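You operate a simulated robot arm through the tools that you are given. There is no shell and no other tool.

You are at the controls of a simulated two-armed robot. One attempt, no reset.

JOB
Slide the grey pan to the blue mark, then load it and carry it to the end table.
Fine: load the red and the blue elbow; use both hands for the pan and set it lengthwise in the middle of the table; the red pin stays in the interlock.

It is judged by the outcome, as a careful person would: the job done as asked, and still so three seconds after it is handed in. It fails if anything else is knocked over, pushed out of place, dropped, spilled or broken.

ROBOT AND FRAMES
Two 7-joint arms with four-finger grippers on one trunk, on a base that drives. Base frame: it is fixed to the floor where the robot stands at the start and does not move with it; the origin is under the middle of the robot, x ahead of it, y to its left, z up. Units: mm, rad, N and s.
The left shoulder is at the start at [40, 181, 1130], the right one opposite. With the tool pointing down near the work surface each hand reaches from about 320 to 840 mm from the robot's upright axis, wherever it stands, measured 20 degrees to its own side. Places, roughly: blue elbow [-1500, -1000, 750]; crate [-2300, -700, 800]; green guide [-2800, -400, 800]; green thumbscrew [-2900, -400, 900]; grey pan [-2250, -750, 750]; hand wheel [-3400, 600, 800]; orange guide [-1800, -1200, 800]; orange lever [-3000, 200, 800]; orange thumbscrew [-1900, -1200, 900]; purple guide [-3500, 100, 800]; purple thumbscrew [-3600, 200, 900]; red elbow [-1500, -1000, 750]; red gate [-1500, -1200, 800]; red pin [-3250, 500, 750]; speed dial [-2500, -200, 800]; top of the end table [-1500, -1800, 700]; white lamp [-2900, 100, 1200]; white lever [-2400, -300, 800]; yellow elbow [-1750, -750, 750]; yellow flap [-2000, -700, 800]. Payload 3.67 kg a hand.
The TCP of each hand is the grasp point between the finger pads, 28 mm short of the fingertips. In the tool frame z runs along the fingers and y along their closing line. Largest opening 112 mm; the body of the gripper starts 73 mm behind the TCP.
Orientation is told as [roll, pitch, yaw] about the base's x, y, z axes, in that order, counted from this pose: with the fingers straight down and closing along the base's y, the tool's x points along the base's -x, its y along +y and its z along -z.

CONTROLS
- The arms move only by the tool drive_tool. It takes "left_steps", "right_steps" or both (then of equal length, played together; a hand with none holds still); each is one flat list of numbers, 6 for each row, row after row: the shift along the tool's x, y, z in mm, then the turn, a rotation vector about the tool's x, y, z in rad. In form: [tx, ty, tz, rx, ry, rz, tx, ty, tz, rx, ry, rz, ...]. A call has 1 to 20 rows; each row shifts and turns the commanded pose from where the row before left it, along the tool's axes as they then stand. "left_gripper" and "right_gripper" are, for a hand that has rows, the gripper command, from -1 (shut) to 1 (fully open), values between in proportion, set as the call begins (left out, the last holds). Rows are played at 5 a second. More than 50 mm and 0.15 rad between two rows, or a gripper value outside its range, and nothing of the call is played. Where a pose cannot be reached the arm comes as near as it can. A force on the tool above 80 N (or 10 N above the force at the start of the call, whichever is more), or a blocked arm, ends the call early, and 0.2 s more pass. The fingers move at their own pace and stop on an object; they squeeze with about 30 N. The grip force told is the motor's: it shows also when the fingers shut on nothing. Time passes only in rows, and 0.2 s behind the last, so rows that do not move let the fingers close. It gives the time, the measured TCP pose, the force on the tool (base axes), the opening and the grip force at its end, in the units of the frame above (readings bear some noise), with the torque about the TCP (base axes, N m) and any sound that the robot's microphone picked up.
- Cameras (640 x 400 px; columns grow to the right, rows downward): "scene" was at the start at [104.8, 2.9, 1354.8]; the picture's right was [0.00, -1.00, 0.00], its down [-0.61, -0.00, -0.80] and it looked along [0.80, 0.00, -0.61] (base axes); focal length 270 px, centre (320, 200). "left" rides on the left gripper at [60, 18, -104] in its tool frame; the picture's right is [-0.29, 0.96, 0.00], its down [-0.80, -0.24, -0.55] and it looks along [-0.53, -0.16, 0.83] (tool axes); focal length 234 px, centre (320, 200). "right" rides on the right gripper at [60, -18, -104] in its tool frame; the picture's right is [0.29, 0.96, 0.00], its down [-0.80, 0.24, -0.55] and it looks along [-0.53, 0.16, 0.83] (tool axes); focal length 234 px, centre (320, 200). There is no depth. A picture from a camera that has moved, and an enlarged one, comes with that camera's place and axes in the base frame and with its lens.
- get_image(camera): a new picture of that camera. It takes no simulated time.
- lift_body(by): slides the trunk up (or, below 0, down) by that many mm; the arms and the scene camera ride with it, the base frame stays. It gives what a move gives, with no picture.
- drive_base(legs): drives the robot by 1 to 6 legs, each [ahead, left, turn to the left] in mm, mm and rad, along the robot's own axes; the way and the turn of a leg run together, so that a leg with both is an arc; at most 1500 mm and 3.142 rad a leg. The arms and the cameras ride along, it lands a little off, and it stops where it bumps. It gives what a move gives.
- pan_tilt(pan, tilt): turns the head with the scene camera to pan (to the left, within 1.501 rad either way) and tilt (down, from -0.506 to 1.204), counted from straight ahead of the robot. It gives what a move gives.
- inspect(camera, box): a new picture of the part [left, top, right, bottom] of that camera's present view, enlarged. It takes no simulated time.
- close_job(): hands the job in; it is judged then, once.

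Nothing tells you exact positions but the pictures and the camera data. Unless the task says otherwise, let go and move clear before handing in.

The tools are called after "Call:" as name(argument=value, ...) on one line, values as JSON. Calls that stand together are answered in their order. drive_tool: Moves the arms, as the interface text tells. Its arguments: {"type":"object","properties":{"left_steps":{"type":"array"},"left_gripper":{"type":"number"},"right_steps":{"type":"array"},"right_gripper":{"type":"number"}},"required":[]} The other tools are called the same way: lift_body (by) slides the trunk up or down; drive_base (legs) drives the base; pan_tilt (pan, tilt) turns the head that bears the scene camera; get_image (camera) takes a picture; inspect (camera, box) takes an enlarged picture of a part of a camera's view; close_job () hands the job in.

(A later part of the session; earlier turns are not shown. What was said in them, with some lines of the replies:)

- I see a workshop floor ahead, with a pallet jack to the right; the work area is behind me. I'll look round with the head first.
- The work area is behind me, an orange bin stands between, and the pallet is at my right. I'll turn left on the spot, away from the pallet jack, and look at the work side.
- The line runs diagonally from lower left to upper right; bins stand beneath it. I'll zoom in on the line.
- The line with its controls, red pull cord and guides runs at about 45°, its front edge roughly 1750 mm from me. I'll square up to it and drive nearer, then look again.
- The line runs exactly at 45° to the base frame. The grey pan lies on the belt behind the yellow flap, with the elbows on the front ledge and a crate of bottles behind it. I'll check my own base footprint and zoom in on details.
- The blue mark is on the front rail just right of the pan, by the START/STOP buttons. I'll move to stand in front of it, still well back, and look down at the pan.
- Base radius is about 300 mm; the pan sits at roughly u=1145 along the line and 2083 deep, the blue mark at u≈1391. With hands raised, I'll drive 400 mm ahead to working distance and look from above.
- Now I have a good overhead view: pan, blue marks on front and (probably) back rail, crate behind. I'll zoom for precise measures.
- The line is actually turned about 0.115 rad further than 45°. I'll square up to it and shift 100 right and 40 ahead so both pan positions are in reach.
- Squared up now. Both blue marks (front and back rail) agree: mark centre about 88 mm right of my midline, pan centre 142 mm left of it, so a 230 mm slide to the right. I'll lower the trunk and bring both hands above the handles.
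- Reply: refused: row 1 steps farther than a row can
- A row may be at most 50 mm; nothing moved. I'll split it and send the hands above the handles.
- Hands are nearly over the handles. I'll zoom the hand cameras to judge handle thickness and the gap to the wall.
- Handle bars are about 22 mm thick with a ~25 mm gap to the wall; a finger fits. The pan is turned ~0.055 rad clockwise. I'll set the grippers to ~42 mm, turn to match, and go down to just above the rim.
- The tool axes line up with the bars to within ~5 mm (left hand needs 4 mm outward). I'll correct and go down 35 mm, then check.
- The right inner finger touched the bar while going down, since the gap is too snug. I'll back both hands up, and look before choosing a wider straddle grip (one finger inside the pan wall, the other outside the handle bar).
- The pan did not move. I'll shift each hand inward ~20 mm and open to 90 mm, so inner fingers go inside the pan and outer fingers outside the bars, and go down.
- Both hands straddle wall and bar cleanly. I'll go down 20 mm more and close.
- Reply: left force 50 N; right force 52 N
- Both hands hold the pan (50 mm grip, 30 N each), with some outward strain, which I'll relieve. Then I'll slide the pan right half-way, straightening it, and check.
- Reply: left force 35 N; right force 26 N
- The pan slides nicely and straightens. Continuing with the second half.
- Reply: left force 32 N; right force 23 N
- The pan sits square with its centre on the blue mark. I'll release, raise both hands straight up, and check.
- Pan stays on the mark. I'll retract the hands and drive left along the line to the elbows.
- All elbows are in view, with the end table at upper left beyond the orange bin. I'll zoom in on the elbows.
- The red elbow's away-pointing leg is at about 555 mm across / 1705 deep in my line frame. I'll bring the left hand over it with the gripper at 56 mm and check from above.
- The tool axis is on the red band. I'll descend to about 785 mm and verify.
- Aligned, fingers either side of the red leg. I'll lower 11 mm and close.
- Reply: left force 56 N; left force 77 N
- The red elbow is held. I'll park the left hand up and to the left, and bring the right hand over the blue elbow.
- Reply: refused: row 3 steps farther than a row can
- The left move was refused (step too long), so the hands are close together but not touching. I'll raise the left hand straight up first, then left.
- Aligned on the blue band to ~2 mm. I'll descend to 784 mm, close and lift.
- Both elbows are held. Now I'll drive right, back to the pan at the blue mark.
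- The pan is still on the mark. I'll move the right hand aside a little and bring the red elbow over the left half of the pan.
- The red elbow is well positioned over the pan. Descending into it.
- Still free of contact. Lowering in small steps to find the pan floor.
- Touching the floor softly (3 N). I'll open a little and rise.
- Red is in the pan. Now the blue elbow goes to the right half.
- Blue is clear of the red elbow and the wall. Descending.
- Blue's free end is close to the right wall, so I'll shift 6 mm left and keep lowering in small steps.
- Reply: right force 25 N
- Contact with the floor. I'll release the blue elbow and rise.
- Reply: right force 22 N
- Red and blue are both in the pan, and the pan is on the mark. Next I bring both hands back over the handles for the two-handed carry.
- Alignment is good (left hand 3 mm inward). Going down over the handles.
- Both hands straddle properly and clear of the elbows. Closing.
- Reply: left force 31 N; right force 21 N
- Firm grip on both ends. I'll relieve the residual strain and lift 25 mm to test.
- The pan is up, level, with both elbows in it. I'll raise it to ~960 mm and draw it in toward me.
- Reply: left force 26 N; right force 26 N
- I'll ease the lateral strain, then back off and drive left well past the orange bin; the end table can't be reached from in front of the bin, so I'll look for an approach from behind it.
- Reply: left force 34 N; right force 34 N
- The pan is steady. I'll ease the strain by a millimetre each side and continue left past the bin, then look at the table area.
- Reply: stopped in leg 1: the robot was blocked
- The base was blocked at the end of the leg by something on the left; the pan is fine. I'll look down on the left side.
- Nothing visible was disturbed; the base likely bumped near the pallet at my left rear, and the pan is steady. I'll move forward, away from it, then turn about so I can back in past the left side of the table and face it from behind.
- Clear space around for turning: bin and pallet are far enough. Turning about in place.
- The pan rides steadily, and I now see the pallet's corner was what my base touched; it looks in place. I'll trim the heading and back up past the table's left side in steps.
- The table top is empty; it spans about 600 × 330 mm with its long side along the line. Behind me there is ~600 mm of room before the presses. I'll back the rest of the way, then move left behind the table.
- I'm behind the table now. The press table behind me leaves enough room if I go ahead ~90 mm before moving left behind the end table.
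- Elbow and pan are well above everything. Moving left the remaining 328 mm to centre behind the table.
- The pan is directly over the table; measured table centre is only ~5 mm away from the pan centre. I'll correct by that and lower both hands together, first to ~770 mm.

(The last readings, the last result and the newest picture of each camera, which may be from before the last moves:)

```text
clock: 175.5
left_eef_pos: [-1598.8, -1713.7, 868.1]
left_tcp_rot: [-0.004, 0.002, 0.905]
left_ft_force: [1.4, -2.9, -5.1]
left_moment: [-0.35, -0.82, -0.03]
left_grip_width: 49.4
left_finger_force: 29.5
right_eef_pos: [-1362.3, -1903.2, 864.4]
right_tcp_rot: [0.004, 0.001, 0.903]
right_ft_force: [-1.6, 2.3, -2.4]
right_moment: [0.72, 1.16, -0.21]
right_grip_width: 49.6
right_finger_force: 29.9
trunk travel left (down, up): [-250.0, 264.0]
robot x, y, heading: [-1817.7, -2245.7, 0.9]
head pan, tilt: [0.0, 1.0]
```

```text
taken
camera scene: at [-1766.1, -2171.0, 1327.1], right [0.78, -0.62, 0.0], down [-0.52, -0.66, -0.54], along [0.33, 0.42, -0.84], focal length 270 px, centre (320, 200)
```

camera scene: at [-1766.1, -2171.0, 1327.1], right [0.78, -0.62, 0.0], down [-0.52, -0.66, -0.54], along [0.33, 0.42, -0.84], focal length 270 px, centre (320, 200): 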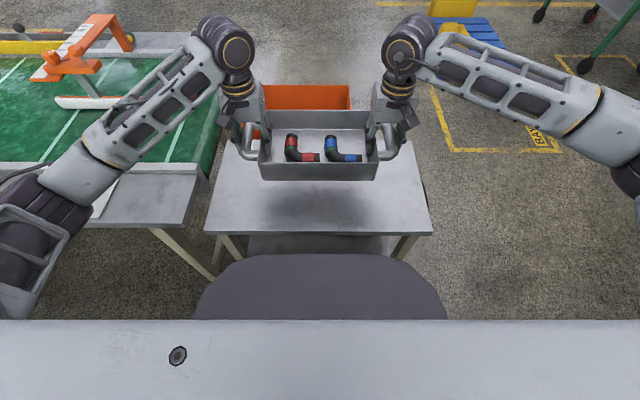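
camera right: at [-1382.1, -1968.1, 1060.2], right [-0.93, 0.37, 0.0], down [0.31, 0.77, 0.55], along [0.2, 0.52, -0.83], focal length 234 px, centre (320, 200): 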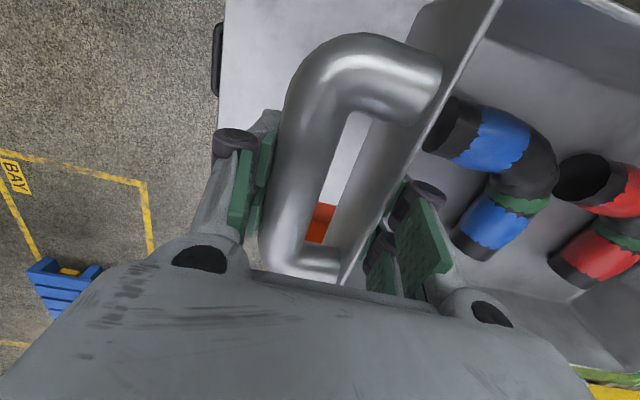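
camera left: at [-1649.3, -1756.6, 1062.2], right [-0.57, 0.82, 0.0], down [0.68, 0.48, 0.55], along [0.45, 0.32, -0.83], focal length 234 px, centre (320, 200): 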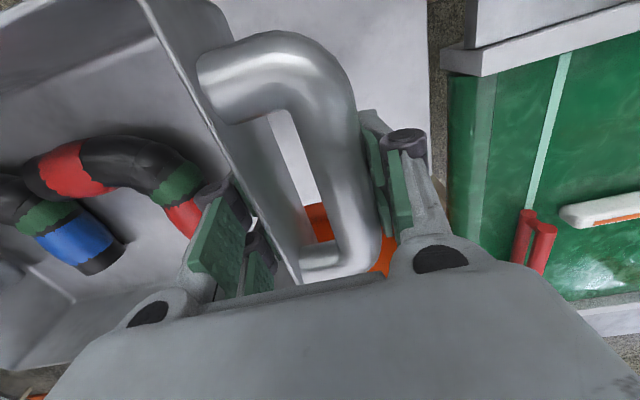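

All clear; the left elbow is high above the HALT plate. Lowering further.

Call:
drive_tool(left_steps=[0, 0, 18, 0, 0, 0, 0, 0, 18, 0, 0, 0, 0, 0, 18, 0, 0, 0, 0, 0, 18, 0, 0, 0, 0, 0, 18, 0, 0, 0, 0, 0, 10, 0, 0, 0, 0, 0, 0, 0, 0, 0], right_steps=[0, 0, 18, 0, 0, 0, 0, 0, 18, 0, 0, 0, 0, 0, 18, 0, 0, 0, 0, 0, 18, 0, 0, 0, 0, 0, 18, 0, 0, 0, 0, 0, 10, 0, 0, 0, 0, 0, 0, 0, 0, 0])

Call:
get_image(camera="scene")

Call:
inspect(camera="scene", box=[190, 90, 450, 252])

```text
clock: 177.1
left_eef_pos: [-1600.4, -1714.3, 769.2]
left_tcp_rot: [-0.001, 0.001, 0.904]
left_ft_force: [-14.1, 12.9, -4.4]
left_moment: [-0.3, -0.69, -0.2]
left_grip_width: 48.9
left_finger_force: 29.9
right_eef_pos: [-1360.6, -1902.2, 764.4]
right_tcp_rot: [-0.002, 0.0, 0.901]
right_ft_force: [13.6, -11.5, -3.7]
right_moment: [0.38, 0.73, 0.66]
right_grip_width: 49.9
right_finger_force: 29.9
trunk travel left (down, up): [-250.0, 264.0]
robot x, y, heading: [-1820.2, -2245.3, 0.902]
head pan, tilt: [0.0, 1.0]
```

```text
taken
camera scene: at [-1766.1, -2170.8, 1327.1], right [0.78, -0.62, 0.0], down [-0.52, -0.66, -0.54], along [0.33, 0.42, -0.84], focal length 270 px, centre (320, 200)
```

scene: 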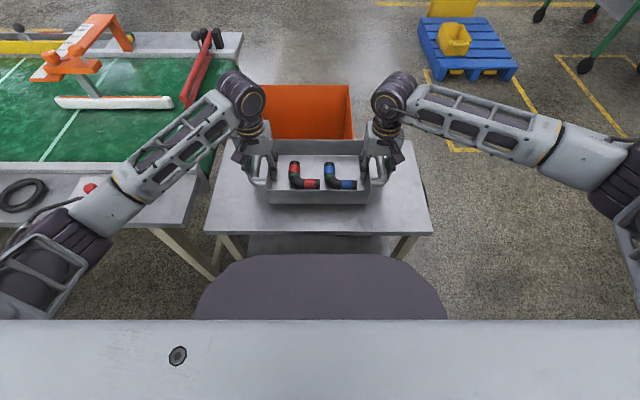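

```text
2.46 times, centred on (320, 171) of scene
camera zoom: at [-1766.1, -2170.8, 1327.1], right [0.78, -0.62, 0.0], down [-0.52, -0.66, -0.54], along [0.33, 0.42, -0.84], focal length 666 px, centre (320, 271)
```

zoom: 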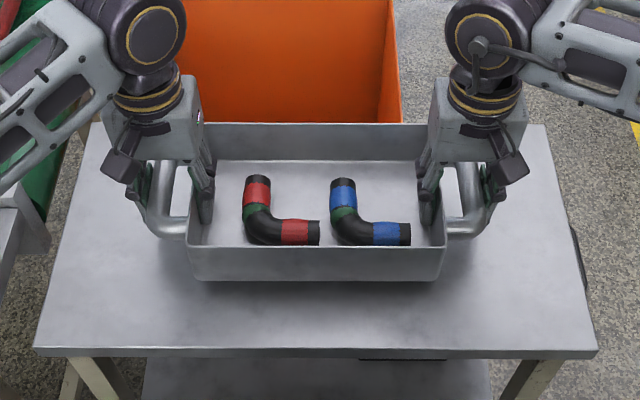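

The pan is nearly centred; a small 4 mm shift left and ~1.5° trim will square it to the table. Then I'll lower gently till it rests.

Call:
drive_tool(left_steps=[-1.9, 2.7, 2, 0, 0, 0.012, -1.9, 2.7, 2, 0, 0, 0.012, 0, 0, 5, 0, 0, 0, 0, 0, 4, 0, 0, 0, 0, 0, 0, 0, 0, 0], right_steps=[1.9, 1.3, 0, 0, 0, 0.012, 1.9, 1.3, 0, 0, 0, 0.012, 0, 0, 5, 0, 0, 0, 0, 0, 4, 0, 0, 0, 0, 0, 0, 0, 0, 0])

Call:
inspect(camera="scene", box=[190, 90, 450, 252])

```text
clock: 178.3
left_eef_pos: [-1600.7, -1709.4, 754.8]
left_tcp_rot: [-0.004, 0.001, 0.878]
left_ft_force: [-5.9, 1.7, -4.3]
left_moment: [-0.38, -1.16, -0.22]
left_grip_width: 49.6
left_finger_force: 29.9
right_eef_pos: [-1367.9, -1905.2, 756.7]
right_tcp_rot: [0.005, 0.002, 0.879]
right_ft_force: [6.1, -2.0, -3.7]
right_moment: [0.39, 1.12, -0.5]
right_grip_width: 49.2
right_finger_force: 30.3
trunk travel left (down, up): [-250.0, 264.0]
robot x, y, heading: [-1817.4, -2241.8, 0.903]
head pan, tilt: [0.0, 1.0]
```

```text
2.46 times, centred on (320, 171) of scene
camera zoom: at [-1766.0, -2170.6, 1327.0], right [0.78, -0.62, 0.0], down [-0.52, -0.66, -0.54], along [0.33, 0.42, -0.84], focal length 666 px, centre (320, 271)
```

zoom: 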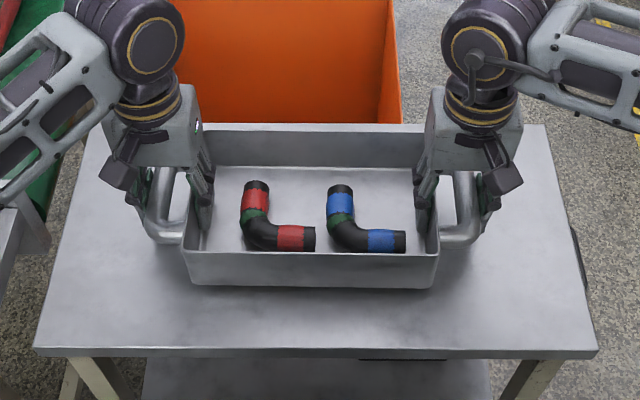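

Square and centred. Lowering in small steps to contact.

Call:
drive_tool(left_steps=[0, 0, 3, 0, 0, 0, 0, 0, 3, 0, 0, 0, 0, 0, 3, 0, 0, 0, 0, 0, 0, 0, 0, 0], right_steps=[0, 0, 3, 0, 0, 0, 0, 0, 3, 0, 0, 0, 0, 0, 3, 0, 0, 0, 0, 0, 0, 0, 0, 0])

Call:
drive_tool(left_steps=[0, 0, 2, 0, 0, 0, 0, 0, 0, 0, 0, 0], right_steps=[0, 0, 2, 0, 0, 0, 0, 0, 0, 0, 0, 0])

Call:
drive_tool(left_steps=[0, 0, 2, 0, 0, 0, 0, 0, 0, 0, 0, 0], right_steps=[0, 0, 2, 0, 0, 0, 0, 0, 0, 0, 0, 0])

```text
clock: 179.3
left_eef_pos: [-1600.9, -1711.3, 746.2]
left_tcp_rot: [-0.004, 0.002, 0.88]
left_ft_force: [2.4, 0.3, -3.5]
left_moment: [-0.97, -0.32, 0.28]
left_grip_width: 49.5
left_finger_force: 29.7
right_eef_pos: [-1366.2, -1903.0, 748.4]
right_tcp_rot: [0.002, 0.001, 0.88]
right_ft_force: [-1.7, -1.4, -2.4]
right_moment: [1.16, 0.51, 0.31]
right_grip_width: 48.9
right_finger_force: 30.5
trunk travel left (down, up): [-250.0, 264.0]
robot x, y, heading: [-1818.1, -2248.3, 0.905]
head pan, tilt: [0.0, 1.0]
```

```text
clock: 179.9
left_eef_pos: [-1599.4, -1709.2, 742.7]
left_tcp_rot: [-0.003, -0.001, 0.88]
left_ft_force: [4.7, -0.4, -3.2]
left_moment: [-0.35, -0.37, 0.18]
left_grip_width: 49.5
left_finger_force: 30.3
right_eef_pos: [-1367.7, -1902.6, 746.7]
right_tcp_rot: [0.004, 0.001, 0.88]
right_ft_force: [-4.5, 0.8, 0.4]
right_moment: [0.75, 1.43, 0.38]
right_grip_width: 49.1
right_finger_force: 29.9
trunk travel left (down, up): [-250.0, 264.0]
robot x, y, heading: [-1820.8, -2244.8, 0.903]
head pan, tilt: [0.0, 1.0]
```

```text
clock: 180.5
left_eef_pos: [-1601.7, -1710.6, 744.0]
left_tcp_rot: [-0.005, -0.003, 0.879]
left_ft_force: [4.0, -1.9, 13.8]
left_moment: [-1.2, -0.45, -0.35]
left_grip_width: 49.3
left_finger_force: 30.0
right_eef_pos: [-1367.1, -1904.6, 744.8]
right_tcp_rot: [0.004, 0.001, 0.879]
right_ft_force: [-4.1, 5.7, -2.1]
right_moment: [0.28, 1.5, -0.14]
right_grip_width: 49.3
right_finger_force: 30.3
trunk travel left (down, up): [-250.0, 264.0]
robot x, y, heading: [-1821.1, -2249.4, 0.902]
head pan, tilt: [0.0, 1.0]
```

The left end touches; I'll bring the right end down a bit more.

Call:
drive_tool(left_steps=[0, 0, 0, 0, 0, 0, 0, 0, 0, 0, 0, 0], right_steps=[0, 0, 2, 0, 0, 0, 0, 0, 0, 0, 0, 0])

Call:
inspect(camera="scene", box=[190, 90, 450, 252])

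```text
clock: 181.1
left_eef_pos: [-1599.7, -1710.4, 743.9]
left_tcp_rot: [-0.004, -0.003, 0.881]
left_ft_force: [11.8, 1.3, 16.4]
left_moment: [-1.02, -0.72, -0.15]
left_grip_width: 49.4
left_finger_force: 29.9
right_eef_pos: [-1366.0, -1904.1, 744.1]
right_tcp_rot: [0.003, -0.002, 0.879]
right_ft_force: [-6.7, 5.7, 11.3]
right_moment: [0.05, 1.34, 0.15]
right_grip_width: 49.1
right_finger_force: 29.7
trunk travel left (down, up): [-250.0, 264.0]
robot x, y, heading: [-1817.3, -2241.4, 0.903]
head pan, tilt: [0.0, 1.0]
```

```text
2.46 times, centred on (320, 171) of scene
camera zoom: at [-1767.1, -2172.2, 1327.3], right [0.78, -0.62, 0.0], down [-0.52, -0.66, -0.54], along [0.34, 0.42, -0.84], focal length 666 px, centre (320, 271)
```

zoom: 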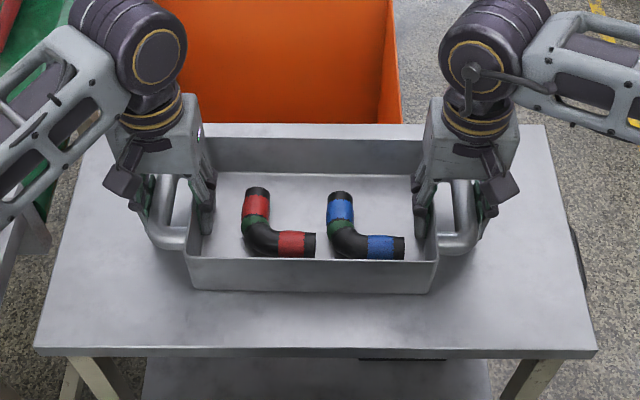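

The pan rests flat, lengthwise and within about a centimetre of the table's middle. Releasing both hands and rising.

Call:
drive_tool(left_steps=[0, 0, -1, 0, 0, 0, 0, 0, 0, 0, 0, 0, 0, 0, 0, 0, 0, 0], right_steps=[0, 0, -1, 0, 0, 0, 0, 0, 0, 0, 0, 0, 0, 0, 0, 0, 0, 0], left_gripper=0.43, right_gripper=0.43)

Call:
drive_tool(left_steps=[0, 0, -10, 0, 0, 0, 0, 0, -20, 0, 0, 0, 0, 0, -40, 0, 0, 0, 0, 0, -45, 0, 0, 0, 0, 0, -45, 0, 0, 0, 0, 0, -45, 0, 0, 0, 0, 0, 0, 0, 0, 0], right_steps=[0, 0, -10, 0, 0, 0, 0, 0, -20, 0, 0, 0, 0, 0, -40, 0, 0, 0, 0, 0, -45, 0, 0, 0, 0, 0, -45, 0, 0, 0, 0, 0, -45, 0, 0, 0, 0, 0, 0, 0, 0, 0])

Call:
get_image(camera="scene")

Call:
inspect(camera="scene", box=[190, 90, 450, 252])

```text
clock: 181.9
left_eef_pos: [-1601.8, -1709.1, 743.3]
left_tcp_rot: [-0.001, 0.002, 0.878]
left_ft_force: [-0.3, 0.1, 0.9]
left_moment: [-0.02, 0.01, -0.02]
left_grip_width: 80.2
left_finger_force: 0.0
right_eef_pos: [-1364.7, -1904.8, 742.6]
right_tcp_rot: [0.002, 0.003, 0.878]
right_ft_force: [0.4, 0.3, 0.2]
right_moment: [0.01, -0.03, 0.05]
right_grip_width: 80.0
right_finger_force: 0.1
trunk travel left (down, up): [-250.0, 264.0]
robot x, y, heading: [-1822.0, -2243.3, 0.901]
head pan, tilt: [0.0, 1.0]
```

```text
clock: 183.5
left_eef_pos: [-1599.3, -1709.5, 949.5]
left_tcp_rot: [-0.004, 0.002, 0.88]
left_ft_force: [-0.4, 0.2, 0.2]
left_moment: [0.01, 0.03, 0.02]
left_grip_width: 80.0
left_finger_force: 0.0
right_eef_pos: [-1365.1, -1904.2, 945.5]
right_tcp_rot: [0.0, 0.003, 0.877]
right_ft_force: [0.4, -0.5, -0.2]
right_moment: [-0.01, 0.04, 0.0]
right_grip_width: 79.9
right_finger_force: 0.0
trunk travel left (down, up): [-250.0, 264.0]
robot x, y, heading: [-1821.0, -2245.0, 0.904]
head pan, tilt: [0.0, 1.0]
```

```text
taken
camera scene: at [-1765.9, -2170.7, 1327.0], right [0.78, -0.62, 0.0], down [-0.52, -0.66, -0.54], along [0.33, 0.42, -0.84], focal length 270 px, centre (320, 200)
```

scene: 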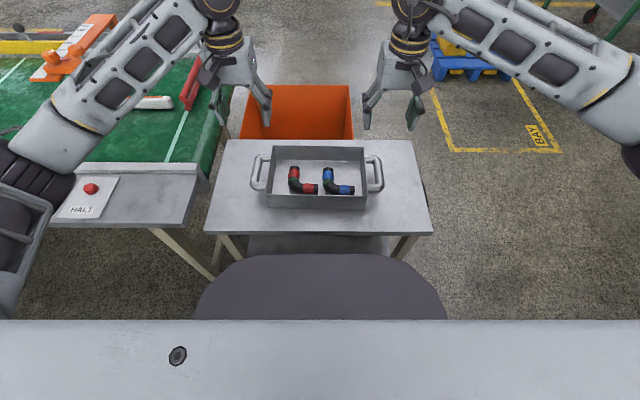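

```text
2.46 times, centred on (320, 171) of scene
camera zoom: at [-1765.9, -2170.7, 1327.0], right [0.78, -0.62, 0.0], down [-0.52, -0.66, -0.54], along [0.33, 0.42, -0.84], focal length 666 px, centre (320, 271)
```

zoom: 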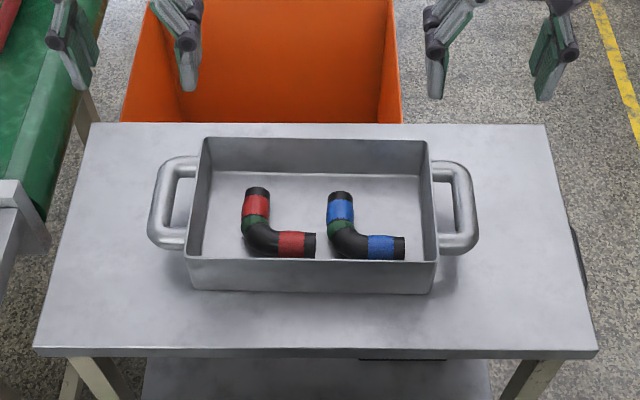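

The pan with the red and blue elbow stands squarely in the middle of the table, hands well clear above it, and nothing else disturbed. I'll wait a moment, confirm, and hand in.

Call:
drive_tool(left_steps=[0, 15, -20, 0, 0, 0, 0, 15, -20, 0, 0, 0, 0, 0, 0, 0, 0, 0, 0, 0, 0, 0, 0, 0], right_steps=[0, -15, -20, 0, 0, 0, 0, -15, -20, 0, 0, 0, 0, 0, 0, 0, 0, 0, 0, 0, 0, 0, 0, 0])

Call:
get_image(camera="scene")

```text
clock: 184.5
left_eef_pos: [-1624.7, -1690.8, 988.8]
left_tcp_rot: [-0.003, -0.002, 0.88]
left_ft_force: [-0.8, 0.6, -0.2]
left_moment: [-0.01, 0.01, 0.0]
left_grip_width: 80.1
left_finger_force: 0.0
right_eef_pos: [-1343.3, -1924.3, 988.1]
right_tcp_rot: [0.001, -0.002, 0.88]
right_ft_force: [-0.1, -0.2, 0.2]
right_moment: [0.01, 0.0, 0.04]
right_grip_width: 80.0
right_finger_force: 0.2
trunk travel left (down, up): [-250.0, 264.0]
robot x, y, heading: [-1819.4, -2247.4, 0.902]
head pan, tilt: [0.0, 1.0]
```

```text
taken
camera scene: at [-1766.5, -2171.4, 1327.1], right [0.78, -0.62, 0.0], down [-0.52, -0.66, -0.54], along [0.33, 0.42, -0.84], focal length 270 px, centre (320, 200)
```

scene: 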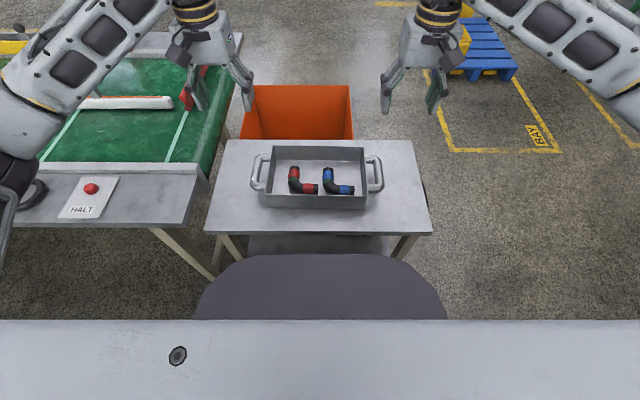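

The pan with both elbows is stable in the middle of the end table, and my hands are clear. Handing in.

Call:
close_job()

```text
The job is handed in.
```

The pan is on the end table with the red and blue elbows in it, and the job is handed in. It sits lengthwise, within about a centimetre of the middle by the camera measurements.

- **Slide:** I slid the pan along the belt with both hands until its centre lined up with the blue marks on the front and back rails.
- **Load:** The red and blue elbows went in; the yellow one stayed on the ledge.
- **Carry:** I held the pan by both ends throughout. The orange bin blocks the table from the front, so I drove round and set the pan down from behind the table.
- **Left alone:** I never went near the red pin or the interlock.

**Pallet bump:** on the way round, my base bumped the corner of the blue pallet and stopped there. Comparing pictures from before and after, it looks unmoved, but I can only measure that to about 20–30 mm.
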